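You operate a simulated robot arm through the tools that you are given. There is no shell and no other tool. Be economical: measure what you need, move in short steps, check, and stop when the job is done.

The job below is to be done with a simulated two-armed robot. You get a single attempt, and the scene is never put back.

JOB
Pick up the orange filter with one hand, pass it to the other hand and put it in the inside of the orange bin.

Only the result counts: the job must be done as asked and must still hold three seconds after the hand-in. Knocking over, shifting, dropping, spilling or breaking anything else fails it.

ROBOT AND FRAMES
Two 7-joint arms with two-finger parallel grippers on one trunk, on a base that drives. Base frame: it is fixed to the floor where the robot stands at the start and does not move with it; the origin is under the middle of the robot, x ahead of it, y to its left, z up. Lengths are in mm, angles in degrees, forces in N, time in s.
The left shoulder is at the start at [-82, 119, 851], the right one opposite. With the tool pointing down near the work surface each hand reaches from about 160 to 580 mm from the robot's upright axis, wherever it stands, measured 20 degrees to its own side. Places, roughly: inside of the orange bin (25x30 cm) [3680, -1980, 1000]. Payload 3.43 kg a hand.
The TCP of each hand is the grasp point between the finger pads, 30 mm short of the fingertips. In the tool frame z runs along the fingers and y along their closing line. The gripper opens to 94 mm. The fingers are 28 mm wide and 10 mm thick; the gripper's body (50 by 96 mm) begins 55 mm behind the TCP.
Orientation is that of the tool frame in the base frame, as [roll, pitch, yaw] about the fixed x, y, z axes, in that order (R = Rz(yaw) Ry(pitch) Rx(roll)). With the fingers straight down and closing along the base's y, the tool's x points along the base's -x, its y along +y and its z along -z.

CONTROLS
- The arms move only by the tool apply_moves. It takes "left_motion", "right_motion" or both (then of equal length, played together; a hand with none holds still); each is one flat list of numbers, 7 for each row, row after row: the shift along the tool's x, y, z in mm, then the turn, a rotation vector about the tool's x, y, z in degrees, then the gripper command, from -1 (fully open) to 1 (shut), values between in proportion. In form: [tx, ty, tz, ax, ay, az, fingers, tx, ty, tz, ax, ay, az, fingers, ...]. A call has 1 to 12 rows; each row is the pose to reach, as a shift and turn from the pose commanded when the call began, along the tool's axes at that moment. A row lasts 0.2 s, in which the tool goes at most 50 mm and 8.6 degrees; a call with a longer step from one row to the next is refused whole, and so is a gripper value outside its range. Where a pose cannot be reached the arm comes as near as it can. A force on the tool above 40 N (or 10 N above the force at the start of the call, whichever is more), or a blocked arm, ends the call early, and 0.2 s more pass. Each finger travels about 153 mm/s and halts on what it meets, pressing with about 38 N; the grip force reading is that of the motor and also rises with nothing between the fingers. The clock runs only during rows and for 0.2 s after the last one: add rows that repeat a pose to give the fingers time. The reply holds the time, the measured pose of the TCP, the force on the tool along the base axes, the opening and the grip force, in the units named above and with some noise, with the torque about the TCP (base axes, N m) and any sound that the robot's microphone picked up, and new pictures: "views" is both (left out), scene, wrist or none (wrist: the cameras of the hands that moved).
- Cameras (640 x 400 px; columns grow to the right, rows downward): "scene" is now at [28.6, 5.6, 1555.6]; the picture's right is [0.08, -1.00, 0.00], its down [-0.79, -0.06, -0.61] and it looks along [0.60, 0.05, -0.80] (base axes); focal length 256 px, centre (320, 200). "left" rides on the left gripper at [76, -14, -102] in its tool frame; the picture's right is [0.18, 0.98, 0.00], its down [-0.75, 0.14, -0.64] and it looks along [-0.63, 0.12, 0.77] (tool axes); focal length 243 px, centre (320, 200). "right" rides on the right gripper at [76, 14, -103] in its tool frame; the picture's right is [-0.18, 0.98, 0.00], its down [-0.75, -0.14, -0.64] and it looks along [-0.63, -0.12, 0.77] (tool axes); focal length 243 px, centre (320, 200). There is no depth. A picture from a camera that has moved, and an enlarged one, comes with that camera's place and axes in the base frame and with its lens.
- move_column(by): slides the trunk up (or, below 0, down) by that many mm; the arms and the scene camera ride with it, the base frame stays. It gives what a move gives, with no picture.
- base_move(legs): drives the robot by 1 to 6 legs, each [ahead, left, turn to the left] in mm, mm and degrees, along the robot's own axes; the way and the turn of a leg run together, so that a leg with both is an arc; at most 1500 mm and 180 degrees a leg. The arms and the cameras ride along, it lands a little off, and it stops where it bumps. It gives what a move gives, and a new picture of the scene camera.
- aim_head(pan, tilt): turns the head with the scene camera to pan (to the left, within 143 degrees either way) and tilt (down, from -29 to 69), counted from straight ahead of the robot. It gives what a move gives, and a new picture of the scene camera.
- zoom(camera, box): a new picture of the part [left, top, right, bottom] of that camera's present view, enlarged. It takes no simulated time.
- hand_in(): hands the job in; it is judged then, once.

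Work in short steps. Places have to be worked out from the pictures, the camera data and where the tool is seen: move nearer, look again, correct. Check each grasp and each placing, and mend what went wrong. You have 120 turns and 260 pictures in all, those below and enlarged ones among them. Open the grippers and draw the arms clear of the work before you hand the job in, unless the task says otherwise; then end with one line.

The tools are called after ">>>" by a JSON object that holds its "api" and its "payload". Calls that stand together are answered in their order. apply_moves: Moves the arms, as the interface text tells. Its arguments: {"type":"object","properties":{"left_motion":{"type":"array","items":{"type":"number"}},"right_motion":{"type":"array","items":{"type":"number"}},"views":{"type":"string","enum":["both","scene","wrist","none"]}},"required":[]} The other tools are called the same way: move_column (by) slides the trunk up or down; base_move (legs) drives the base; aim_head (pan, tilt) turns the head that bears the scene camera; zoom (camera, box) takes an enlarged picture of a part of a camera's view; hand_in () hands the job in.

At the start:

```text
time: 0.0
left_tcp_pos: [320.8, 169.7, 1038.1]
left_tool_rot: [179.9, 0.0, 180.0]
left_ft_force: [0.4, 0.2, -0.6]
left_moment: [0.02, 0.0, 0.0]
left_width: 94.1
left_gripper_force: 0.1
right_tcp_pos: [291.8, -53.6, 1093.1]
right_tool_rot: [180.0, -0.1, -180.0]
right_ft_force: [0.5, -0.3, -0.3]
right_moment: [0.0, -0.01, 0.01]
right_width: 93.7
right_gripper_force: 0.1
trunk travel left (down, up): [-275.0, 60.0]
robot x, y, heading: [-1.0, -1.4, -0.0]
head pan, tilt: [4.3, 52.7]
```

scene: 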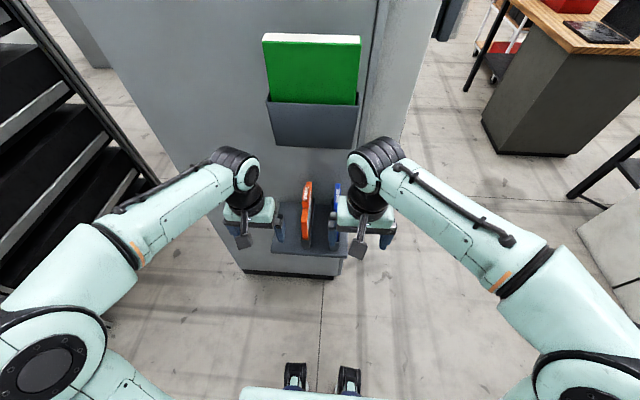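
right: 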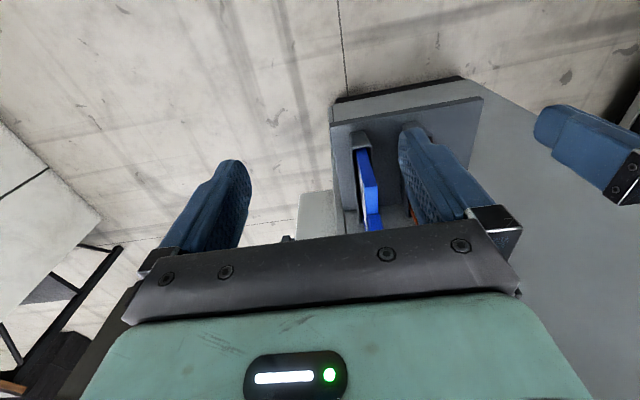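
left: 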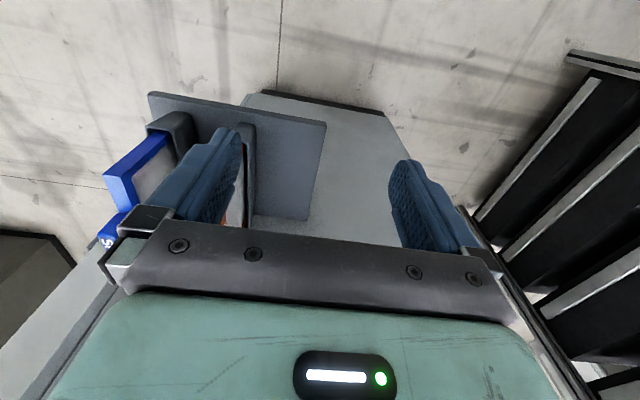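

The filter seems to stand in a slot on a small shelf in front of the machine, next to a blue one. I zoom in to see it.

>>> {"api": "zoom", "payload": {"camera": "scene", "box": [220, 140, 420, 290]}}

>>> {"api": "zoom", "payload": {"camera": "left", "box": [80, 60, 360, 260]}}

>>> {"api": "zoom", "payload": {"camera": "right", "box": [280, 60, 560, 260]}}

```text
2.67 times, centred on (320, 215) of scene
camera zoom: at [28.6, 5.6, 1555.6], right [0.08, -1.0, 0.0], down [-0.79, -0.06, -0.61], along [0.6, 0.05, -0.8], focal length 682 px, centre (320, 160)
```

zoom: 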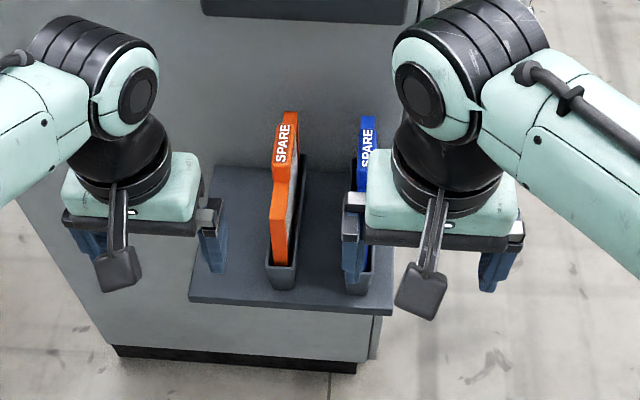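

```text
2.00 times, centred on (220, 160) of left
camera zoom: at [244.6, 156.9, 1142.9], right [-0.18, 0.98, 0.0], down [0.75, 0.14, 0.64], along [0.63, 0.12, -0.77], focal length 485 px, centre (520, 280)
```

zoom: 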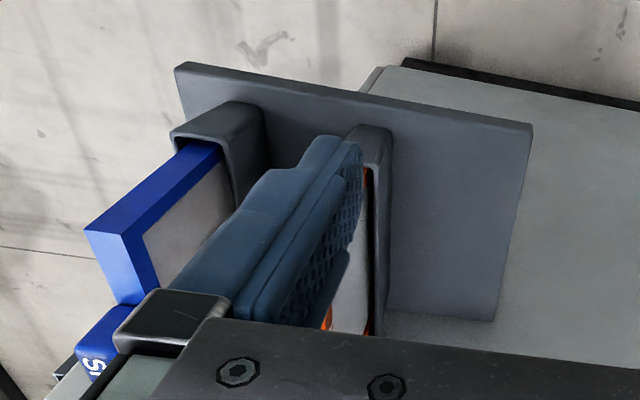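

```text
2.00 times, centred on (420, 160) of right
camera zoom: at [215.9, -39.5, 1195.1], right [0.18, 0.98, 0.0], down [0.75, -0.14, 0.64], along [0.63, -0.12, -0.77], focal length 485 px, centre (120, 280)
```

zoom: 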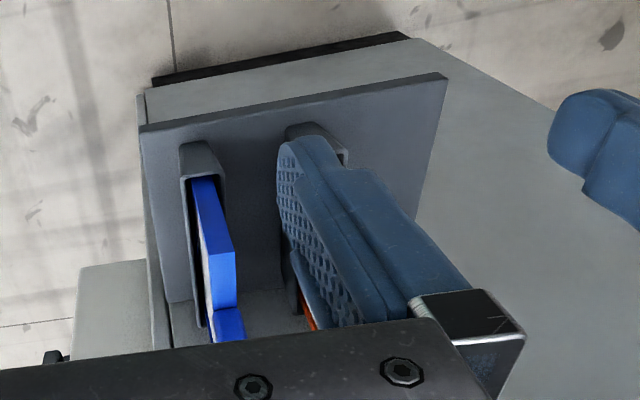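

The filter stands in a slotted holder between the hands, partly hidden by fingers. I move both hands outward for a clear view.

>>> {"api": "apply_moves", "payload": {"left_motion": [0, 40, 0, 0, 0, 0, -1, 0, 80, 0, 0, 0, 0, -1, 0, 110, 0, 0, 0, 0, -1], "right_motion": [0, -40, 0, 0, 0, 0, -1, 0, -80, 0, 0, 0, 0, -1, 0, -110, 0, 0, 0, 0, -1]}}

>>> {"api": "zoom", "payload": {"camera": "scene", "box": [240, 150, 400, 270]}}

```text
time: 0.8
left_tcp_pos: [320.8, 280.0, 1039.8]
left_tool_rot: [-180.0, 0.0, 179.8]
left_ft_force: [0.3, -0.7, -0.4]
left_moment: [-0.01, 0.01, 0.04]
left_width: 93.9
left_gripper_force: 0.1
right_tcp_pos: [292.8, -163.8, 1093.7]
right_tool_rot: [180.0, -0.1, -180.0]
right_ft_force: [-0.3, 0.1, -0.6]
right_moment: [0.03, 0.0, 0.01]
right_width: 93.9
right_gripper_force: 0.1
trunk travel left (down, up): [-275.0, 60.0]
robot x, y, heading: [1.9, 2.0, -0.1]
head pan, tilt: [4.3, 52.7]
camera scene: at [28.5, 5.6, 1555.6], right [0.08, -1.0, 0.0], down [-0.79, -0.06, -0.61], along [0.6, 0.05, -0.8], focal length 256 px, centre (320, 200)
camera right: at [215.5, -149.1, 1196.2], right [0.18, 0.98, 0.0], down [0.75, -0.14, 0.64], along [0.63, -0.12, -0.77], focal length 243 px, centre (320, 200)
camera left: at [244.9, 266.2, 1143.4], right [-0.18, 0.98, 0.0], down [0.75, 0.14, 0.64], along [0.63, 0.12, -0.77], focal length 243 px, centre (320, 200)
```

scene: 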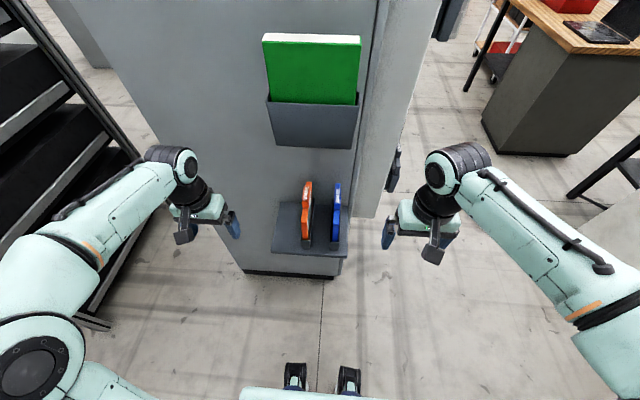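
right: 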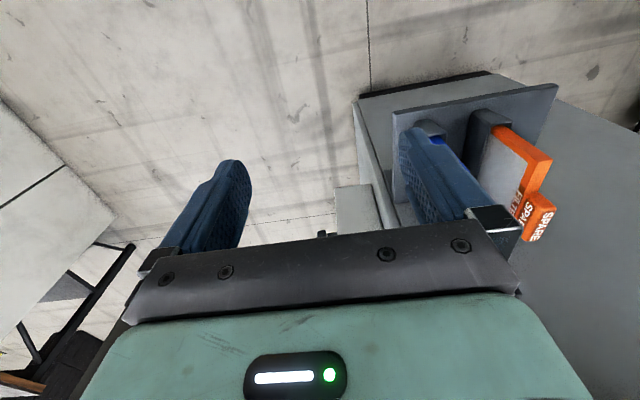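
left: 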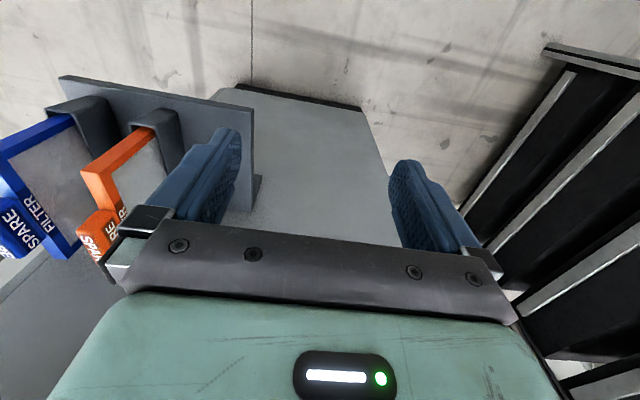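

```text
3.33 times, centred on (320, 210) of scene
camera zoom: at [28.5, 5.6, 1555.6], right [0.08, -1.0, 0.0], down [-0.79, -0.06, -0.61], along [0.6, 0.05, -0.8], focal length 852 px, centre (320, 167)
```

zoom: 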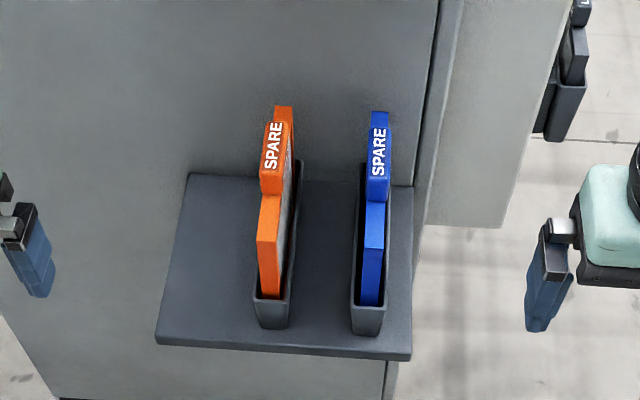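

The orange filter has a raised "SPARE" tab on top, usable as a handle. I enlarge the wrist views to triangulate it.

>>> {"api": "zoom", "payload": {"camera": "right", "box": [460, 90, 620, 250]}}

>>> {"api": "zoom", "payload": {"camera": "left", "box": [20, 100, 180, 260]}}

```text
2.50 times, centred on (540, 170) of right
camera zoom: at [215.5, -149.1, 1196.2], right [0.18, 0.98, 0.0], down [0.75, -0.14, 0.64], along [0.63, -0.12, -0.77], focal length 606 px, centre (-230, 275)
```

zoom: 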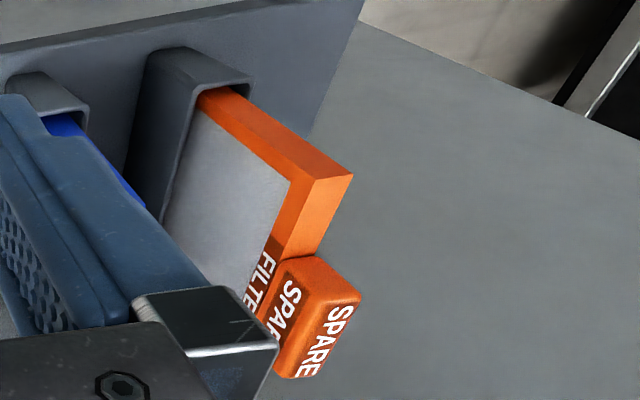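

```text
2.50 times, centred on (100, 180) of left
camera zoom: at [244.9, 266.2, 1143.4], right [-0.18, 0.98, 0.0], down [0.75, 0.14, 0.64], along [0.63, 0.12, -0.77], focal length 606 px, centre (870, 250)
```

zoom: 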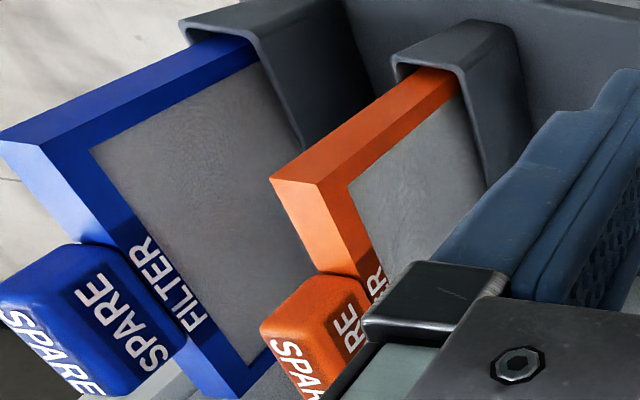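

Triangulated: the panel is about 20 mm thick (y 68–88), with its front-top edge at x≈407, z≈952. The tab spans roughly x 455–511, y≈79, z 952–981. A pocket sticks out above, so I hover the left hand over the tab tilted 25° forward with the gripper partly open.

>>> {"api": "apply_moves", "payload": {"left_motion": [-24, -33, -4, 0, -4.2, 0, -0.3, -48, -67, -8, 0, -8.4, 0, -0.3, -72, -100, -12, 0, -12.6, 0, -0.3, -96, -134, -16, 0, -16.8, 0, -0.3, -120, -168, -20, 0, -21, 0, -0.3, -144, -201, -20, 0, -25, 0, -0.3]}}

>>> {"api": "zoom", "payload": {"camera": "scene", "box": [220, 120, 420, 270]}}

```text
time: 2.2
left_tcp_pos: [463.4, 79.1, 1059.0]
left_tool_rot: [180.0, 25.1, 180.0]
left_ft_force: [-0.1, -0.2, -0.2]
left_moment: [0.0, 0.02, -0.01]
left_width: 60.9
left_gripper_force: 0.1
right_tcp_pos: [292.7, -163.5, 1093.3]
right_tool_rot: [180.0, 0.0, -180.0]
right_ft_force: [0.2, -0.5, -0.5]
right_moment: [0.0, 0.0, -0.02]
right_width: 93.8
right_gripper_force: 0.0
trunk travel left (down, up): [-275.0, 60.0]
robot x, y, heading: [-3.6, -0.7, -0.1]
head pan, tilt: [4.3, 52.7]
camera scene: at [29.3, 4.7, 1555.6], right [0.08, -1.0, 0.0], down [-0.79, -0.06, -0.61], along [0.6, 0.05, -0.8], focal length 256 px, centre (320, 200)
camera left: at [352.2, 64.1, 1120.4], right [-0.17, 0.98, -0.08], down [0.41, 0.14, 0.9], along [0.9, 0.12, -0.43], focal length 243 px, centre (320, 200)
```

scene: 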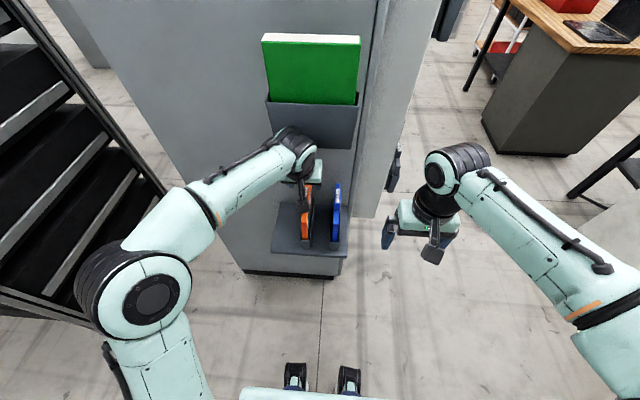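
left: 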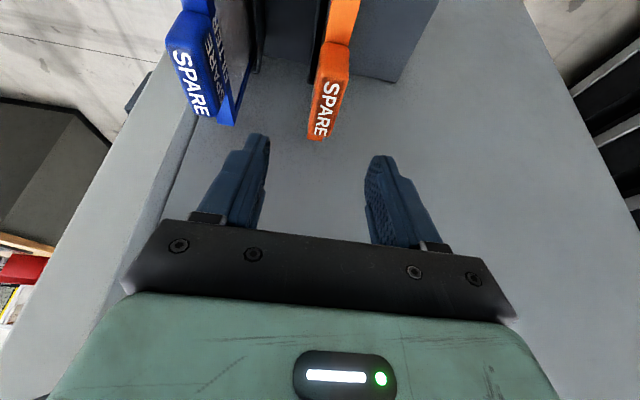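

```text
2.67 times, centred on (320, 195) of scene
camera zoom: at [29.3, 4.7, 1555.6], right [0.08, -1.0, 0.0], down [-0.79, -0.06, -0.61], along [0.6, 0.05, -0.8], focal length 682 px, centre (320, 213)
```

zoom: 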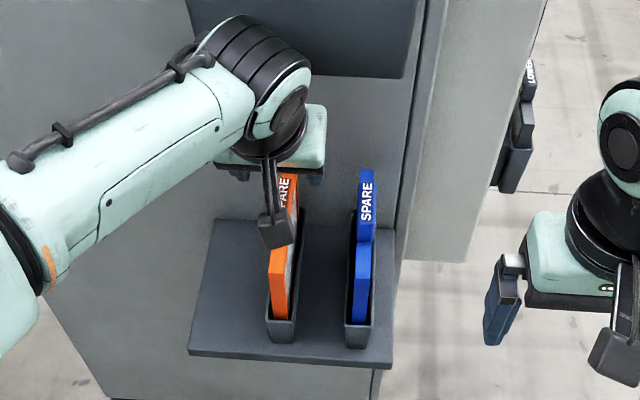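

The tab sits at x≈460–518, y≈79, agreeing with my estimate. I descend so the TCP reaches about [483, 79, 972], with the fingers straddling the tab.

>>> {"api": "apply_moves", "payload": {"left_motion": [5, 0, 22, 0, 0, 0, -0.3, 9, 0, 44, 0, 0, 0, -0.3, 14, 0, 66, 0, 0, 0, -0.3, 18.8, 0, 87, 0, 0, 0, -0.3]}}

>>> {"api": "zoom", "payload": {"camera": "left", "box": [220, 60, 440, 260]}}

```text
time: 3.2
left_tcp_pos: [484.3, 79.9, 972.4]
left_tool_rot: [180.0, 25.1, -179.9]
left_ft_force: [0.0, -0.2, -0.4]
left_moment: [0.02, -0.02, 0.0]
left_width: 61.0
left_gripper_force: 0.0
right_tcp_pos: [292.6, -162.6, 1094.0]
right_tool_rot: [180.0, 0.1, -180.0]
right_ft_force: [0.2, 0.0, -0.6]
right_moment: [-0.02, 0.0, 0.0]
right_width: 94.0
right_gripper_force: 0.0
trunk travel left (down, up): [-275.0, 60.0]
robot x, y, heading: [0.3, 2.1, 0.2]
head pan, tilt: [4.3, 52.7]
camera scene: at [29.0, 5.6, 1555.6], right [0.08, -1.0, 0.0], down [-0.79, -0.06, -0.61], along [0.6, 0.05, -0.8], focal length 256 px, centre (320, 200)
camera left: at [372.4, 65.9, 1034.5], right [-0.17, 0.98, -0.08], down [0.41, 0.14, 0.9], along [0.9, 0.12, -0.43], focal length 243 px, centre (320, 200)
```

scene: 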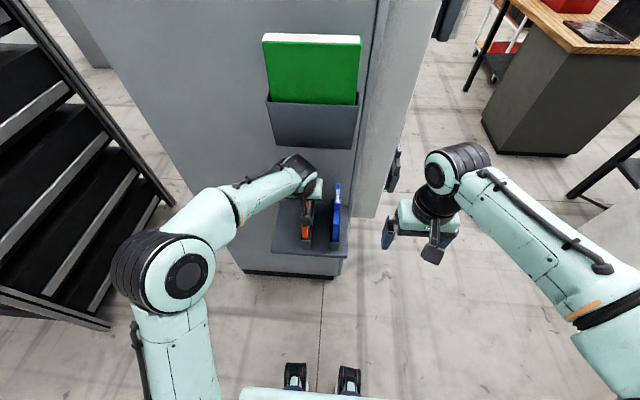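
left: 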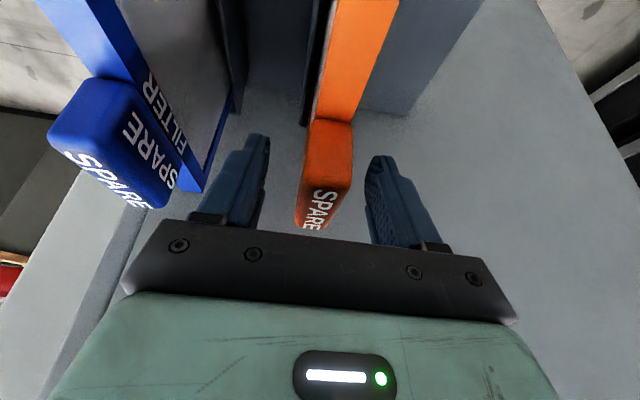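

```text
2.00 times, centred on (330, 160) of left
camera zoom: at [372.4, 65.9, 1034.5], right [-0.17, 0.98, -0.08], down [0.41, 0.14, 0.9], along [0.9, 0.12, -0.43], focal length 485 px, centre (300, 280)
```

zoom: 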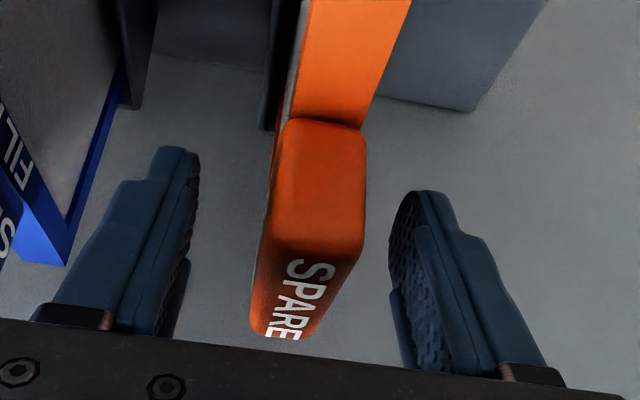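

The tab is centred between the fingers (y≈80). Closing.

>>> {"api": "apply_moves", "payload": {"left_motion": [0, 0, 0, 0, 0, 0, 0.2, 0, 0, 0, 0, 0, 0, 1, 0, 0, 0, 0, 0, 0, 1, 0, 0, 0, 0, 0, 0, 1], "views": "wrist"}}

```text
time: 4.2
left_tcp_pos: [485.0, 78.9, 972.1]
left_tool_rot: [-180.0, 25.0, 180.0]
left_ft_force: [0.0, -0.6, 0.1]
left_moment: [0.02, -0.01, 0.0]
left_width: 23.4
left_gripper_force: 37.4
right_tcp_pos: [293.0, -163.1, 1093.9]
right_tool_rot: [-179.9, 0.0, -180.0]
right_ft_force: [0.6, 0.5, 0.9]
right_moment: [0.03, -0.03, 0.02]
right_width: 93.9
right_gripper_force: 0.1
trunk travel left (down, up): [-275.0, 60.0]
robot x, y, heading: [2.1, -0.4, -0.1]
head pan, tilt: [4.3, 52.7]
camera left: at [372.0, 65.9, 1034.6], right [-0.17, 0.98, -0.08], down [0.41, 0.14, 0.9], along [0.9, 0.12, -0.43], focal length 243 px, centre (320, 200)
```

left: 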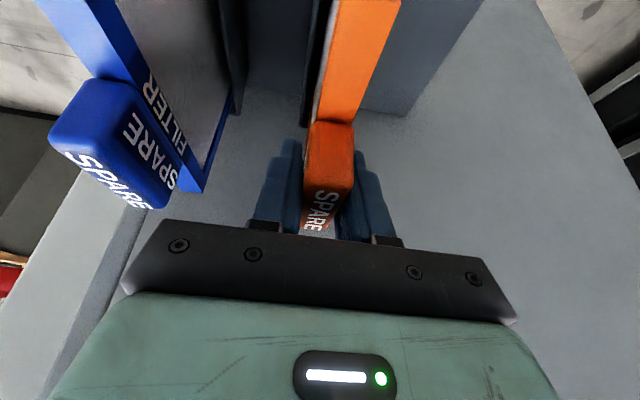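

Firm grip at 23.4 mm. I lift straight up 100 mm.

>>> {"api": "apply_moves", "payload": {"left_motion": [-8.5, 0, -18.1, 0, 0, 0, 1, -17, 0, -36.2, 0, 0, 0, 1, -25.4, 0, -54.3, 0, 0, 0, 1, -33.9, 0, -72.4, 0, 0, 0, 1, -42.4, 0, -90.5, 0, 0, 0, 1]}}

>>> {"api": "zoom", "payload": {"camera": "scene", "box": [220, 120, 420, 270]}}

```text
time: 5.4
left_tcp_pos: [480.4, 80.8, 1053.6]
left_tool_rot: [179.5, 23.0, 180.0]
left_ft_force: [-1.5, 1.0, -5.0]
left_moment: [-0.19, -0.16, 0.0]
left_width: 23.5
left_gripper_force: 37.8
right_tcp_pos: [293.1, -163.0, 1093.9]
right_tool_rot: [179.9, 0.0, 180.0]
right_ft_force: [0.5, -0.5, -0.6]
right_moment: [0.01, 0.06, 0.03]
right_width: 94.0
right_gripper_force: 0.0
trunk travel left (down, up): [-275.0, 60.0]
robot x, y, heading: [0.0, -0.5, 0.3]
head pan, tilt: [4.3, 52.7]
stopped in row 5 (left hand): the force on the tool passed its limit at 53 N (the readings are from after the stop); the commanded pose is now the measured one
camera scene: at [28.7, 5.7, 1555.7], right [0.08, -1.0, 0.0], down [-0.79, -0.06, -0.61], along [0.6, 0.05, -0.8], focal length 256 px, centre (320, 200)
camera left: at [369.9, 66.1, 1119.8], right [-0.17, 0.98, -0.06], down [0.44, 0.13, 0.89], along [0.88, 0.13, -0.46], focal length 243 px, centre (320, 200)
```

scene: 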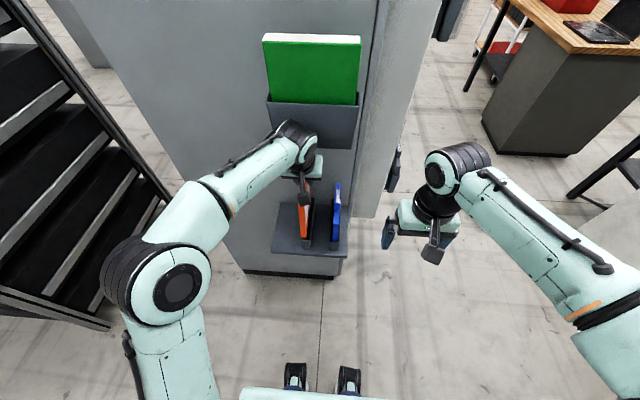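
left: 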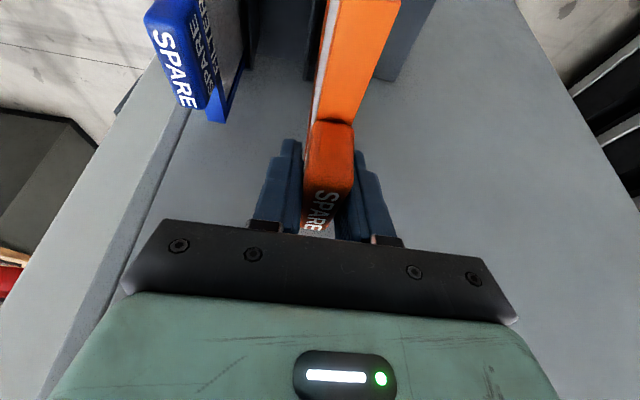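

```text
2.67 times, centred on (320, 195) of scene
camera zoom: at [28.7, 5.7, 1555.7], right [0.08, -1.0, 0.0], down [-0.79, -0.06, -0.61], along [0.6, 0.05, -0.8], focal length 682 px, centre (320, 213)
```

zoom: 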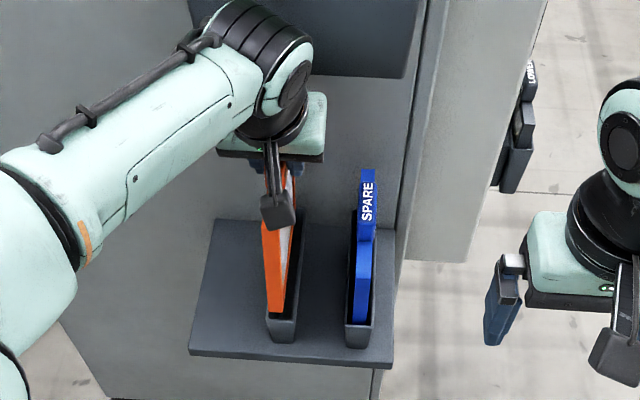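

The lift stopped at +82 mm with a 53 N contact. I look closely at the pocket and at the holder before moving on.

>>> {"api": "zoom", "payload": {"camera": "scene", "box": [250, 20, 390, 170]}}

>>> {"api": "zoom", "payload": {"camera": "scene", "box": [265, 155, 345, 260]}}

>>> {"api": "zoom", "payload": {"camera": "left", "box": [220, 0, 460, 240]}}

```text
2.67 times, centred on (320, 95) of scene
camera zoom: at [28.7, 5.7, 1555.7], right [0.08, -1.0, 0.0], down [-0.79, -0.06, -0.61], along [0.6, 0.05, -0.8], focal length 682 px, centre (320, 480)
```

zoom: 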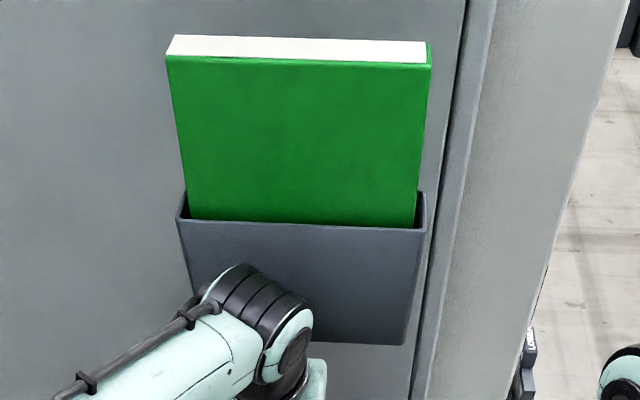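

```text
3.81 times, centred on (305, 208) of scene
camera zoom: at [28.7, 5.7, 1555.7], right [0.08, -1.0, 0.0], down [-0.79, -0.06, -0.61], along [0.6, 0.05, -0.8], focal length 974 px, centre (377, 171)
```

zoom: 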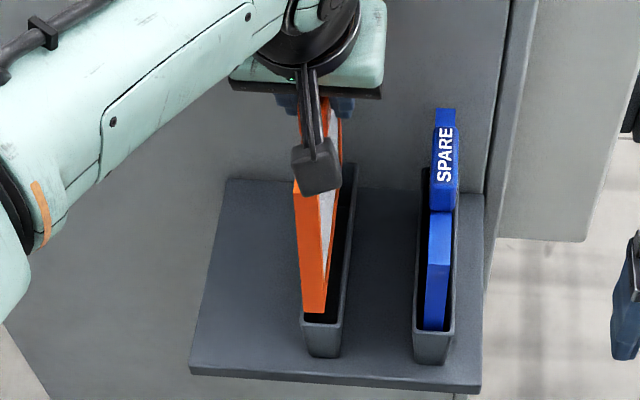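

```text
1.67 times, centred on (340, 120) of left
camera zoom: at [369.9, 66.1, 1119.8], right [-0.17, 0.98, -0.06], down [0.44, 0.13, 0.89], along [0.88, 0.13, -0.46], focal length 404 px, centre (287, 333)
```

zoom: 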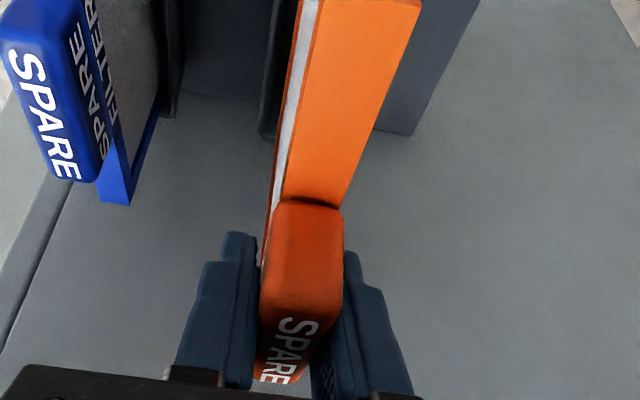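

The filter's front bottom already looks clear of the lip (z≈870), the pocket bottom is higher up (z≈1070–1110), and the residual force is only ~5 N. I continue upward gently, 5 mm per row.

>>> {"api": "apply_moves", "payload": {"left_motion": [-2, 0, -4.6, 0, 0, 0, 1, -3.9, 0, -9.2, 0, 0, 0, 1, -5.9, 0, -13.8, 0, 0, 0, 1, -7.8, 0, -18.4, 0, 0, 0, 1]}}

>>> {"api": "zoom", "payload": {"camera": "scene", "box": [265, 155, 345, 260]}}

```text
time: 6.0
left_tcp_pos: [478.0, 82.8, 1053.0]
left_tool_rot: [178.9, 21.8, 179.8]
left_ft_force: [1.2, 1.6, -5.7]
left_moment: [-0.25, 0.1, 0.02]
left_width: 23.6
left_gripper_force: 37.8
right_tcp_pos: [293.0, -162.5, 1094.4]
right_tool_rot: [180.0, -0.1, 179.9]
right_ft_force: [0.3, 0.1, 0.7]
right_moment: [0.01, 0.03, 0.01]
right_width: 94.1
right_gripper_force: 0.0
trunk travel left (down, up): [-275.0, 60.0]
robot x, y, heading: [-4.4, -3.1, -0.2]
head pan, tilt: [4.3, 52.7]
stopped in row 2 (left hand): the force on the tool passed its limit at 46 N (the readings are from after the stop); the commanded pose is now the measured one
camera scene: at [29.0, 5.7, 1555.8], right [0.08, -1.0, 0.0], down [-0.79, -0.06, -0.61], along [0.6, 0.05, -0.8], focal length 256 px, centre (320, 200)
camera left: at [368.9, 66.1, 1122.0], right [-0.18, 0.98, -0.05], down [0.46, 0.13, 0.88], along [0.87, 0.13, -0.48], focal length 243 px, centre (320, 200)
```

scene: 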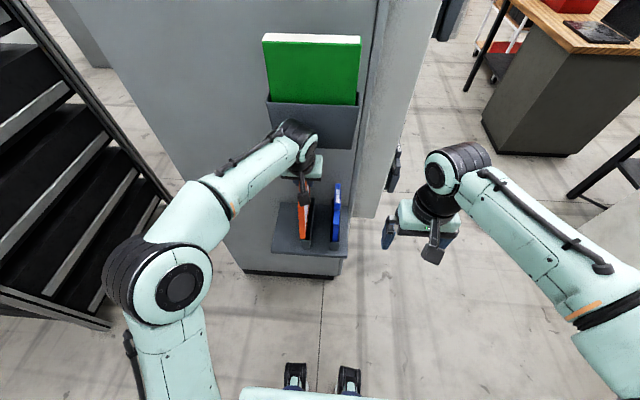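
left: 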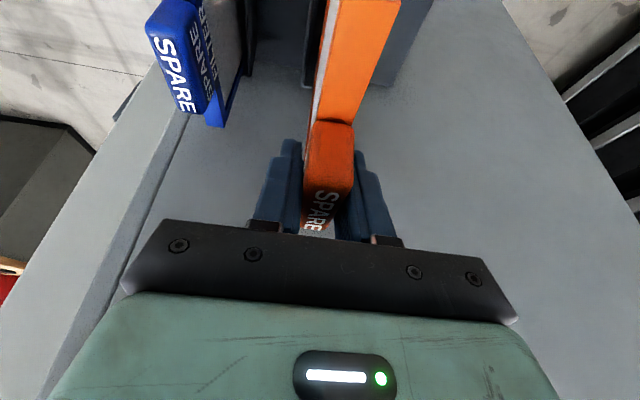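

```text
3.81 times, centred on (305, 208) of scene
camera zoom: at [29.0, 5.7, 1555.8], right [0.08, -1.0, 0.0], down [-0.79, -0.06, -0.61], along [0.6, 0.05, -0.8], focal length 974 px, centre (377, 171)
```

zoom: 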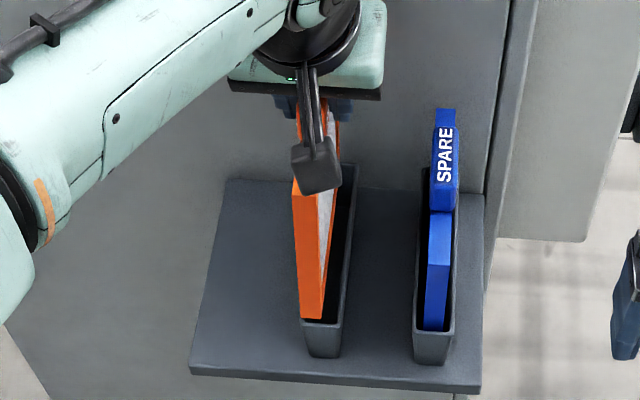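

Still blocked at the same height, with the bottom of the filter drifting toward the front lip. I zoom in on the filter/holder contact and the area under the pocket.

>>> {"api": "zoom", "payload": {"camera": "scene", "box": [290, 210, 330, 250]}}

>>> {"api": "zoom", "payload": {"camera": "scene", "box": [265, 110, 345, 190]}}

>>> {"api": "zoom", "payload": {"camera": "right", "box": [340, 50, 640, 250]}}

```text
10.00 times, centred on (310, 230) of scene
camera zoom: at [29.0, 5.7, 1555.8], right [0.08, -1.0, 0.0], down [-0.79, -0.06, -0.61], along [0.6, 0.05, -0.8], focal length 2556 px, centre (420, -100)
```

zoom: 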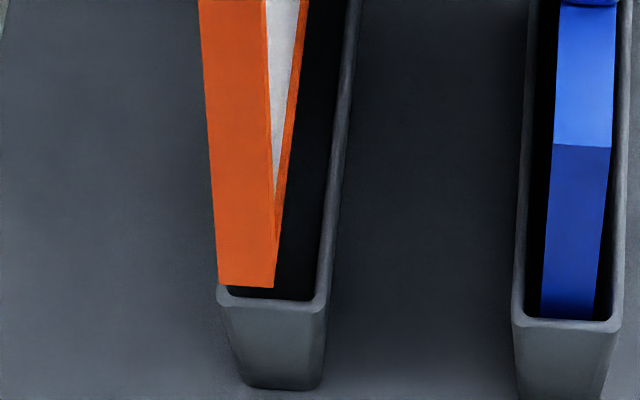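

```text
5.00 times, centred on (305, 150) of scene
camera zoom: at [29.0, 5.7, 1555.8], right [0.08, -1.0, 0.0], down [-0.79, -0.06, -0.61], along [0.6, 0.05, -0.8], focal length 1278 px, centre (395, 450)
```

zoom: 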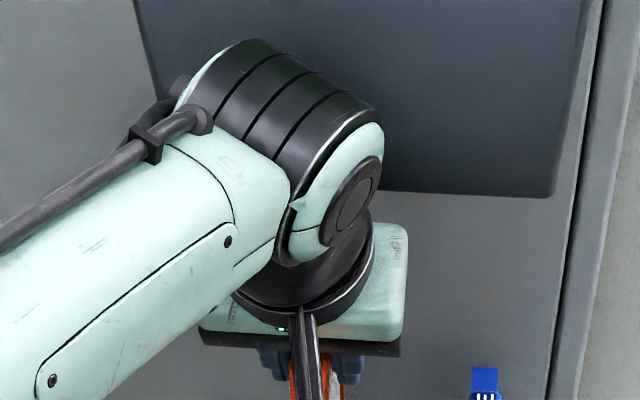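

```text
2.00 times, centred on (490, 150) of right
camera zoom: at [216.1, -148.7, 1196.4], right [0.18, 0.98, 0.0], down [0.75, -0.14, 0.64], along [0.63, -0.12, -0.77], focal length 485 px, centre (-20, 300)
```

zoom: 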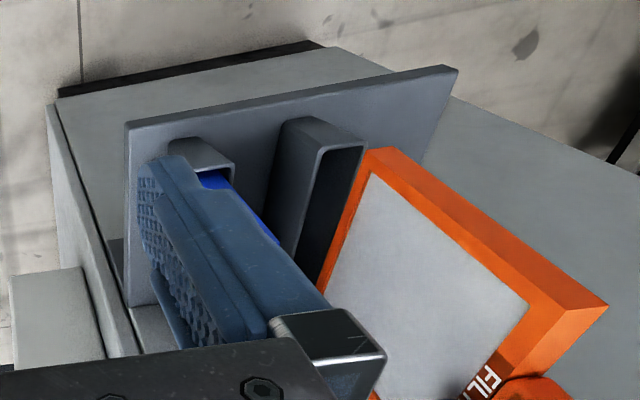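

I can't tell what blocks the lift from these views. I'll bring the right hand's camera in low from the right side to look, keeping it clear of everything.

>>> {"api": "apply_moves", "payload": {"right_motion": [-10, 8, 8, 0, 0, -7.5, -1, -20, 16, 16, 0, 0, -15, -1, -30, 24, 24, 0, 0, -22.5, -1, -40, 32, 32, 0, 0, -30, -1, -50, 40, 40, 0, 0, -37.5, -1, -60, 45, 50, 0, 0, -45, -1], "views": "none"}}

>>> {"api": "apply_moves", "payload": {"right_motion": [0, 0, 0, 0, -7.5, 0, -1, 0, 0, 0, 0, -15, 0, -1, 0, 0, 0, 0, -22.5, 0, -1, 0, 0, 0, 0, -30, 0, -1, 0, 0, 0, 0, -37.5, 0, -1, 0, 0, 0, 0, -45, 0, -1, 0, 0, 0, 0, -52.5, 0, -1, 0, 0, 0, 0, -60, 0, -1]}}

```text
time: 7.4
left_tcp_pos: [477.8, 82.3, 1053.1]
left_tool_rot: [179.1, 21.9, 179.9]
left_ft_force: [-2.7, 1.2, -17.1]
left_moment: [-0.5, -0.08, 0.04]
left_width: 23.4
left_gripper_force: 38.6
right_tcp_pos: [352.9, -116.5, 1044.8]
right_tool_rot: [-180.0, 0.0, -135.0]
right_ft_force: [0.6, -0.2, 0.3]
right_moment: [0.0, -0.02, 0.02]
right_width: 94.0
right_gripper_force: 0.0
trunk travel left (down, up): [-275.0, 60.0]
robot x, y, heading: [4.3, -2.4, -0.1]
head pan, tilt: [4.3, 52.7]
```

```text
time: 9.2
left_tcp_pos: [477.8, 81.7, 1053.9]
left_tool_rot: [179.1, 22.0, 179.8]
left_ft_force: [-4.2, 1.4, -23.2]
left_moment: [-0.55, -0.27, 0.08]
left_width: 23.8
left_gripper_force: 38.1
right_tcp_pos: [352.2, -118.3, 1043.6]
right_tool_rot: [180.0, 60.0, -135.1]
right_ft_force: [0.2, 0.0, 0.1]
right_moment: [-0.01, 0.02, -0.03]
right_width: 94.2
right_gripper_force: 0.1
trunk travel left (down, up): [-275.0, 60.0]
robot x, y, heading: [-0.4, 2.1, 0.0]
head pan, tilt: [4.3, 52.7]
camera scene: at [29.5, 6.3, 1555.5], right [0.08, -1.0, 0.0], down [-0.79, -0.06, -0.61], along [0.6, 0.05, -0.8], focal length 256 px, centre (320, 200)
camera right: at [252.0, -197.1, 1028.2], right [-0.63, 0.76, 0.16], down [-0.03, -0.23, 0.97], along [0.78, 0.61, 0.16], focal length 243 px, centre (320, 200)
```

scene: 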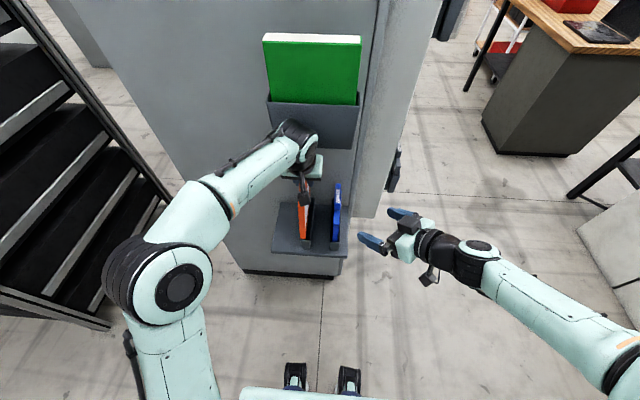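
right: 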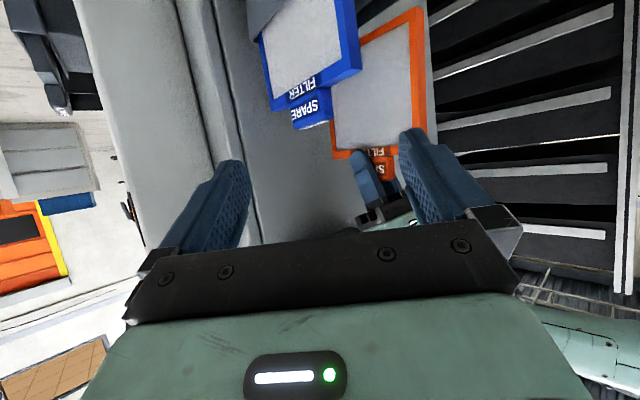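

>>> {"api": "zoom", "payload": {"camera": "right", "box": [200, 0, 460, 240]}}

```text
1.67 times, centred on (330, 120) of right
camera zoom: at [252.0, -197.1, 1028.2], right [-0.63, 0.76, 0.16], down [-0.03, -0.23, 0.97], along [0.78, 0.61, 0.16], focal length 404 px, centre (303, 333)
```

zoom: 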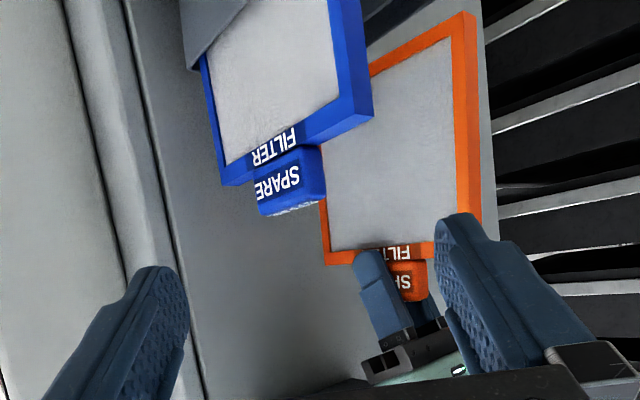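

The hand camera shows the filter mostly out. I lower and pitch the right hand so it sees both the holder rim and the pocket underside.

>>> {"api": "apply_moves", "payload": {"right_motion": [26, 0, 15, 0, -4, 0, -1, 52, 0, 30, 0, -8, 0, -1, 78, 0, 45, 0, -12, 0, -1, 104, 0, 60, 0, -15, 0, -1], "views": "wrist"}}

>>> {"api": "zoom", "payload": {"camera": "right", "box": [200, 0, 460, 260]}}

```text
time: 10.2
left_tcp_pos: [477.3, 81.2, 1053.2]
left_tool_rot: [179.1, 22.0, 179.8]
left_ft_force: [-2.9, 3.0, -23.4]
left_moment: [-0.55, -0.09, 0.08]
left_width: 23.6
left_gripper_force: 37.7
right_tcp_pos: [351.8, -115.8, 923.1]
right_tool_rot: [-179.9, 75.0, -135.0]
right_ft_force: [0.2, 0.6, 0.9]
right_moment: [-0.01, -0.03, 0.04]
right_width: 94.2
right_gripper_force: 0.0
trunk travel left (down, up): [-275.0, 60.0]
robot x, y, heading: [1.1, 1.6, -0.1]
head pan, tilt: [4.3, 52.7]
camera right: at [257.4, -190.0, 875.4], right [-0.66, 0.73, 0.18], down [-0.2, -0.4, 0.89], along [0.72, 0.55, 0.41], focal length 243 px, centre (320, 200)
```

right: 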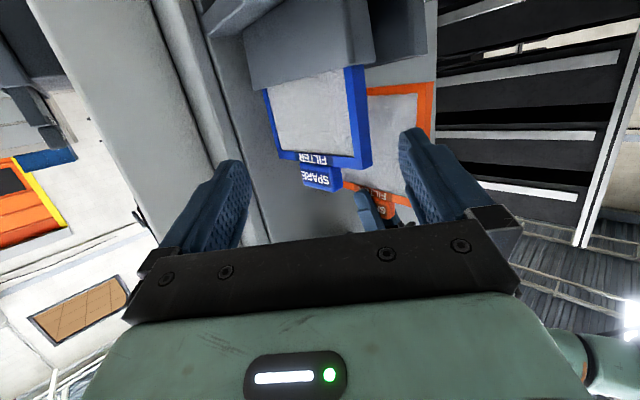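

```text
1.54 times, centred on (330, 130) of right
camera zoom: at [257.4, -190.0, 875.4], right [-0.66, 0.73, 0.18], down [-0.2, -0.4, 0.89], along [0.72, 0.55, 0.41], focal length 373 px, centre (305, 308)
```

zoom: 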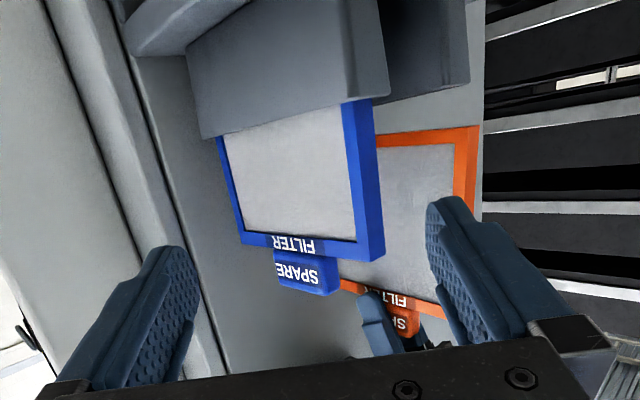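

From here the filter's bottom is visibly clear of the holder rim by ~20 mm, so the obstruction is above the hand (the pocket). I drop 5 mm and pull straight back 50 mm.

>>> {"api": "apply_moves", "payload": {"left_motion": [3.7, 0, 3.7, 0, 0, 0, 1, 11.2, 0, 0.9, 0, 0, 0, 1, 29.7, 0, -6.6, 0, 0, 0, 1, 48.2, 0, -14.1, 0, 0, 0, 1, 48.2, 0, -14.1, 0, 0, 0, 1]}}

```text
time: 11.4
left_tcp_pos: [426.5, 81.2, 1050.9]
left_tool_rot: [179.1, 22.0, 179.8]
left_ft_force: [0.0, -0.2, -1.4]
left_moment: [0.03, -0.01, -0.02]
left_width: 23.4
left_gripper_force: 37.7
right_tcp_pos: [351.7, -116.5, 923.8]
right_tool_rot: [-179.9, 75.0, -134.9]
right_ft_force: [-0.7, 0.5, -0.3]
right_moment: [0.04, 0.0, 0.0]
right_width: 93.8
right_gripper_force: 0.0
trunk travel left (down, up): [-275.0, 60.0]
robot x, y, heading: [-1.6, 0.4, 0.2]
head pan, tilt: [4.3, 52.7]
camera scene: at [28.8, 5.6, 1555.6], right [0.08, -1.0, 0.0], down [-0.79, -0.06, -0.61], along [0.6, 0.05, -0.8], focal length 256 px, centre (320, 200)
camera left: at [317.8, 66.5, 1118.7], right [-0.17, 0.98, -0.05], down [0.46, 0.13, 0.88], along [0.87, 0.13, -0.47], focal length 243 px, centre (320, 200)
```

scene: 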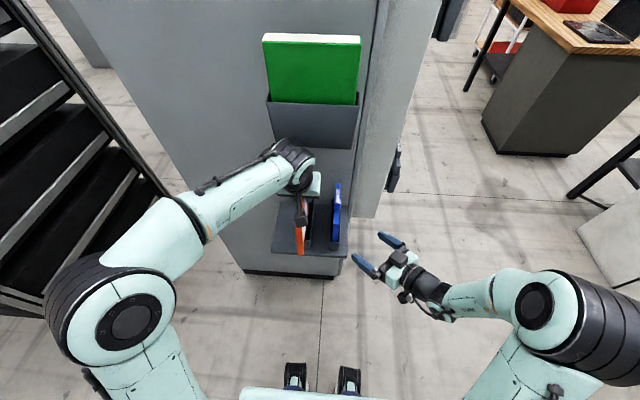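
left: 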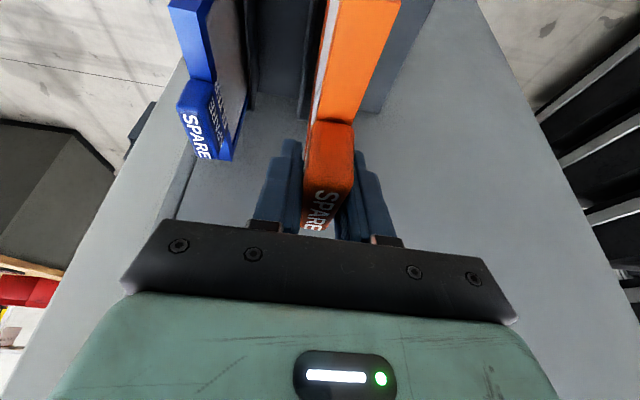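

The filter is free (1.4 N). I drive the base straight back 300 mm to get working room.

>>> {"api": "base_move", "payload": {"legs": [[-300, 0, 0]]}}

>>> {"api": "zoom", "payload": {"camera": "right", "box": [160, 0, 480, 240]}}

```text
time: 13.4
left_tcp_pos: [122.8, 82.0, 1050.6]
left_tool_rot: [179.1, 22.1, 179.9]
left_ft_force: [-0.5, 0.4, -0.9]
left_moment: [-0.04, 0.01, -0.03]
left_width: 23.6
left_gripper_force: 38.0
right_tcp_pos: [49.2, -116.1, 922.7]
right_tool_rot: [-179.9, 75.0, -134.8]
right_ft_force: [0.2, 0.1, -0.8]
right_moment: [0.01, 0.0, -0.02]
right_width: 94.1
right_gripper_force: 0.0
trunk travel left (down, up): [-275.0, 60.0]
robot x, y, heading: [-302.2, 1.5, -0.1]
head pan, tilt: [4.3, 52.7]
camera scene: at [-275.0, 5.5, 1555.6], right [0.08, -1.0, 0.0], down [-0.79, -0.06, -0.61], along [0.6, 0.05, -0.8], focal length 256 px, centre (320, 200)
```

scene: 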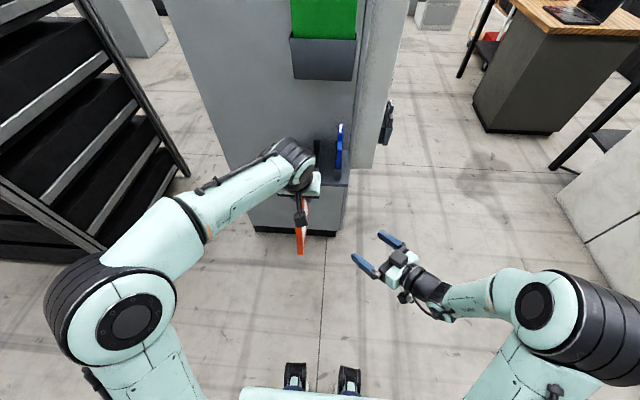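

```text
1.67 times, centred on (320, 120) of right
camera zoom: at [-46.2, -190.6, 876.0], right [-0.66, 0.73, 0.18], down [-0.2, -0.4, 0.89], along [0.72, 0.56, 0.41], focal length 404 px, centre (320, 333)
```

zoom: 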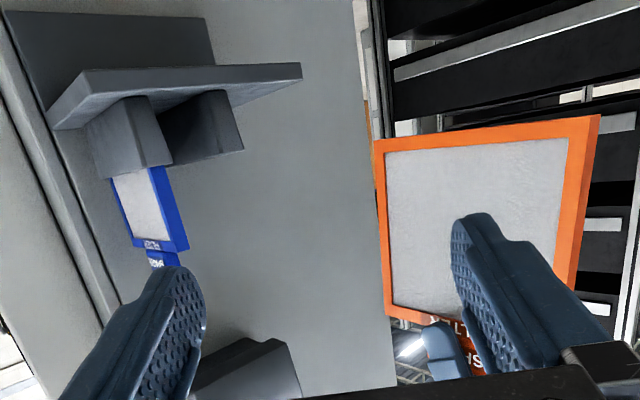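

Clear of the machine now. I move the left hand to mid-reach in front of the robot and turn the right hand to face straight ahead, staged just in front of the panel's front edge.

>>> {"api": "apply_moves", "payload": {"left_motion": [-30, 0, 12.2, 0, 0, 0, 1, -60.2, 0, 24.4, 0, 0, 0, 1, -60.2, -20, 24.4, 0, 0, 0, 1, -60.2, -40, 24.4, 0, 0, 0, 1, -60.2, -60, 24.4, 0, 0, 0, 1, -60.2, -81, 24.4, 0, 0, 0, 1], "right_motion": [-8, 14, 7, 7.25, 0, 1.94, -0.4, -17, 28, 14, 14.5, 0, 3.9, -0.4, -25, 41, 21, 21.7, 0, 5.8, -0.4, -34, 55, 28, 29, 0, 7.8, -0.4, -42, 69, 35, 36.2, 0, 9.7, -0.4, -50.4, 82.7, 41.4, 43.5, 0, 11.65, -0.4]}}

>>> {"api": "zoom", "payload": {"camera": "scene", "box": [220, 120, 420, 270]}}

```text
time: 15.0
left_tcp_pos: [191.4, 3.3, 1049.7]
left_tool_rot: [179.0, 22.0, -180.0]
left_ft_force: [-0.1, -0.4, -0.8]
left_moment: [0.01, 0.02, -0.01]
left_width: 23.8
left_gripper_force: 37.9
right_tcp_pos: [52.6, -104.2, 959.6]
right_tool_rot: [148.2, 56.9, 145.9]
right_ft_force: [0.4, -0.7, -0.6]
right_moment: [0.06, -0.01, 0.04]
right_width: 65.8
right_gripper_force: 0.1
right hand out of reach, approached as far as the arm can: row 2, 3, 4, 5
trunk travel left (down, up): [-275.0, 60.0]
robot x, y, heading: [-304.6, 0.2, 0.1]
head pan, tilt: [4.3, 52.7]
stopped in row 6 (right hand): the arm was blocked; the commanded pose is now the measured one
camera scene: at [-274.2, 5.1, 1555.5], right [0.08, -1.0, 0.0], down [-0.79, -0.06, -0.61], along [0.6, 0.05, -0.8], focal length 256 px, centre (320, 200)
camera right: at [-71.6, -70.9, 946.8], right [0.19, 0.88, 0.44], down [-0.24, -0.39, 0.89], along [0.95, -0.28, 0.14], focal length 243 px, centre (320, 200)
camera left: at [82.1, -12.5, 1117.5], right [-0.18, 0.98, -0.05], down [0.46, 0.13, 0.88], along [0.87, 0.13, -0.47], focal length 243 px, centre (320, 200)
```

scene: 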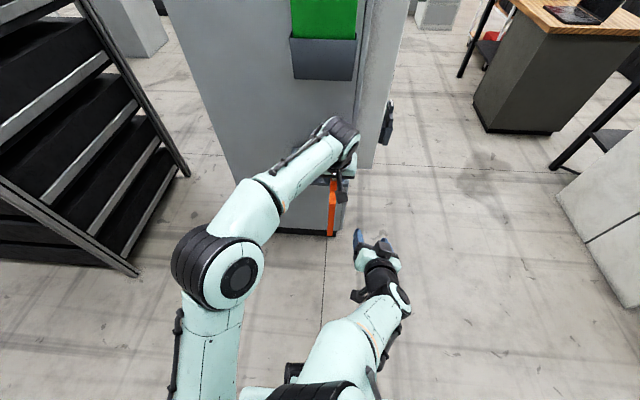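
right: 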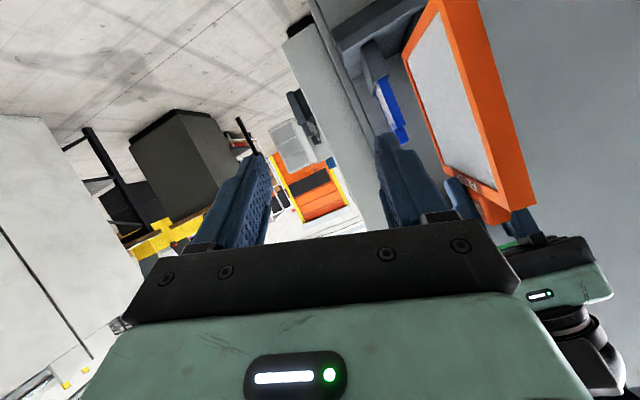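
left: 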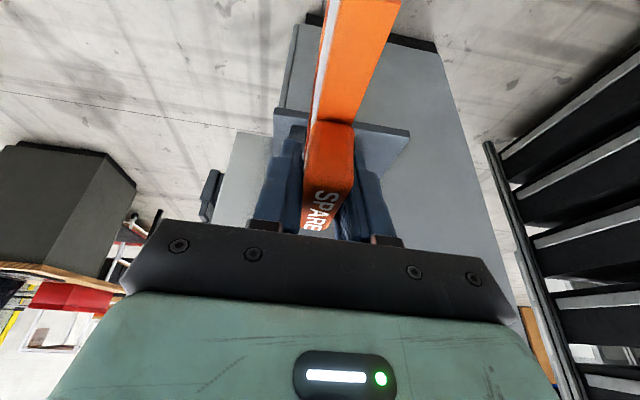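

```text
2.67 times, centred on (320, 195) of scene
camera zoom: at [-274.2, 5.1, 1555.5], right [0.08, -1.0, 0.0], down [-0.79, -0.06, -0.61], along [0.6, 0.05, -0.8], focal length 682 px, centre (320, 213)
```

zoom: 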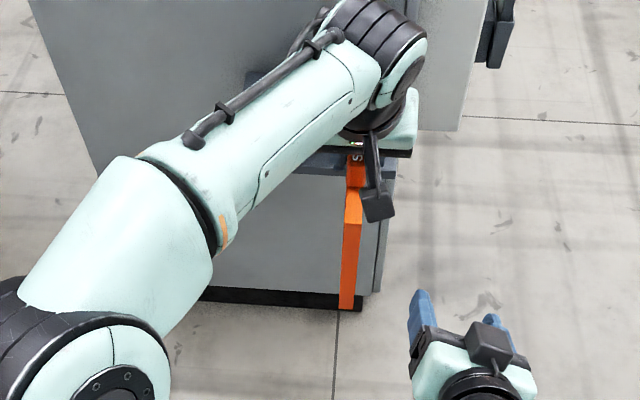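

Heading straight ahead isn't reachable for the right arm at this spot. I return it to its proven 45° heading and will instead turn the filter's front edge toward it with the left hand.

>>> {"api": "apply_moves", "payload": {"right_motion": [-2.5, -3, -4.4, -5.5, 0.55, -5.3, -0.4, -5, -6, -8.8, -11, 1.1, -10.6, -0.4, -7.4, -9, -13.2, -16.5, 1.7, -15.9, -0.4, -10, -12, -17.6, -22, 2.2, -21.2, -0.4, -12.4, -15, -22, -27.5, 2.8, -26.5, -0.4, -15, -18, -26.5, -33, 3.3, -31.8, -0.4, -17.3, -20.6, -31.1, -38.6, 3.9, -37.1, -0.4], "views": "scene"}}

```text
time: 16.6
left_tcp_pos: [190.5, 4.0, 1048.7]
left_tool_rot: [179.0, 22.1, 180.0]
left_ft_force: [0.6, 1.2, -1.6]
left_moment: [-0.01, 0.01, -0.01]
left_width: 23.4
left_gripper_force: 38.2
right_tcp_pos: [29.4, -129.2, 983.3]
right_tool_rot: [179.9, 64.9, -134.7]
right_ft_force: [-0.2, 0.4, -0.4]
right_moment: [0.01, 0.01, 0.01]
right_width: 65.8
right_gripper_force: 0.1
right hand out of reach, approached as far as the arm can: row 1, 2, 3
trunk travel left (down, up): [-275.0, 60.0]
robot x, y, heading: [-302.2, -0.8, -0.2]
head pan, tilt: [4.3, 52.7]
camera scene: at [-274.3, 5.2, 1555.6], right [0.08, -1.0, 0.0], down [-0.79, -0.06, -0.61], along [0.6, 0.05, -0.8], focal length 256 px, centre (320, 200)
```

scene: 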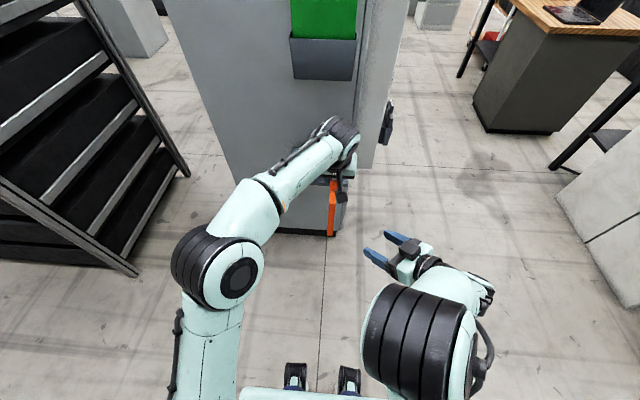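

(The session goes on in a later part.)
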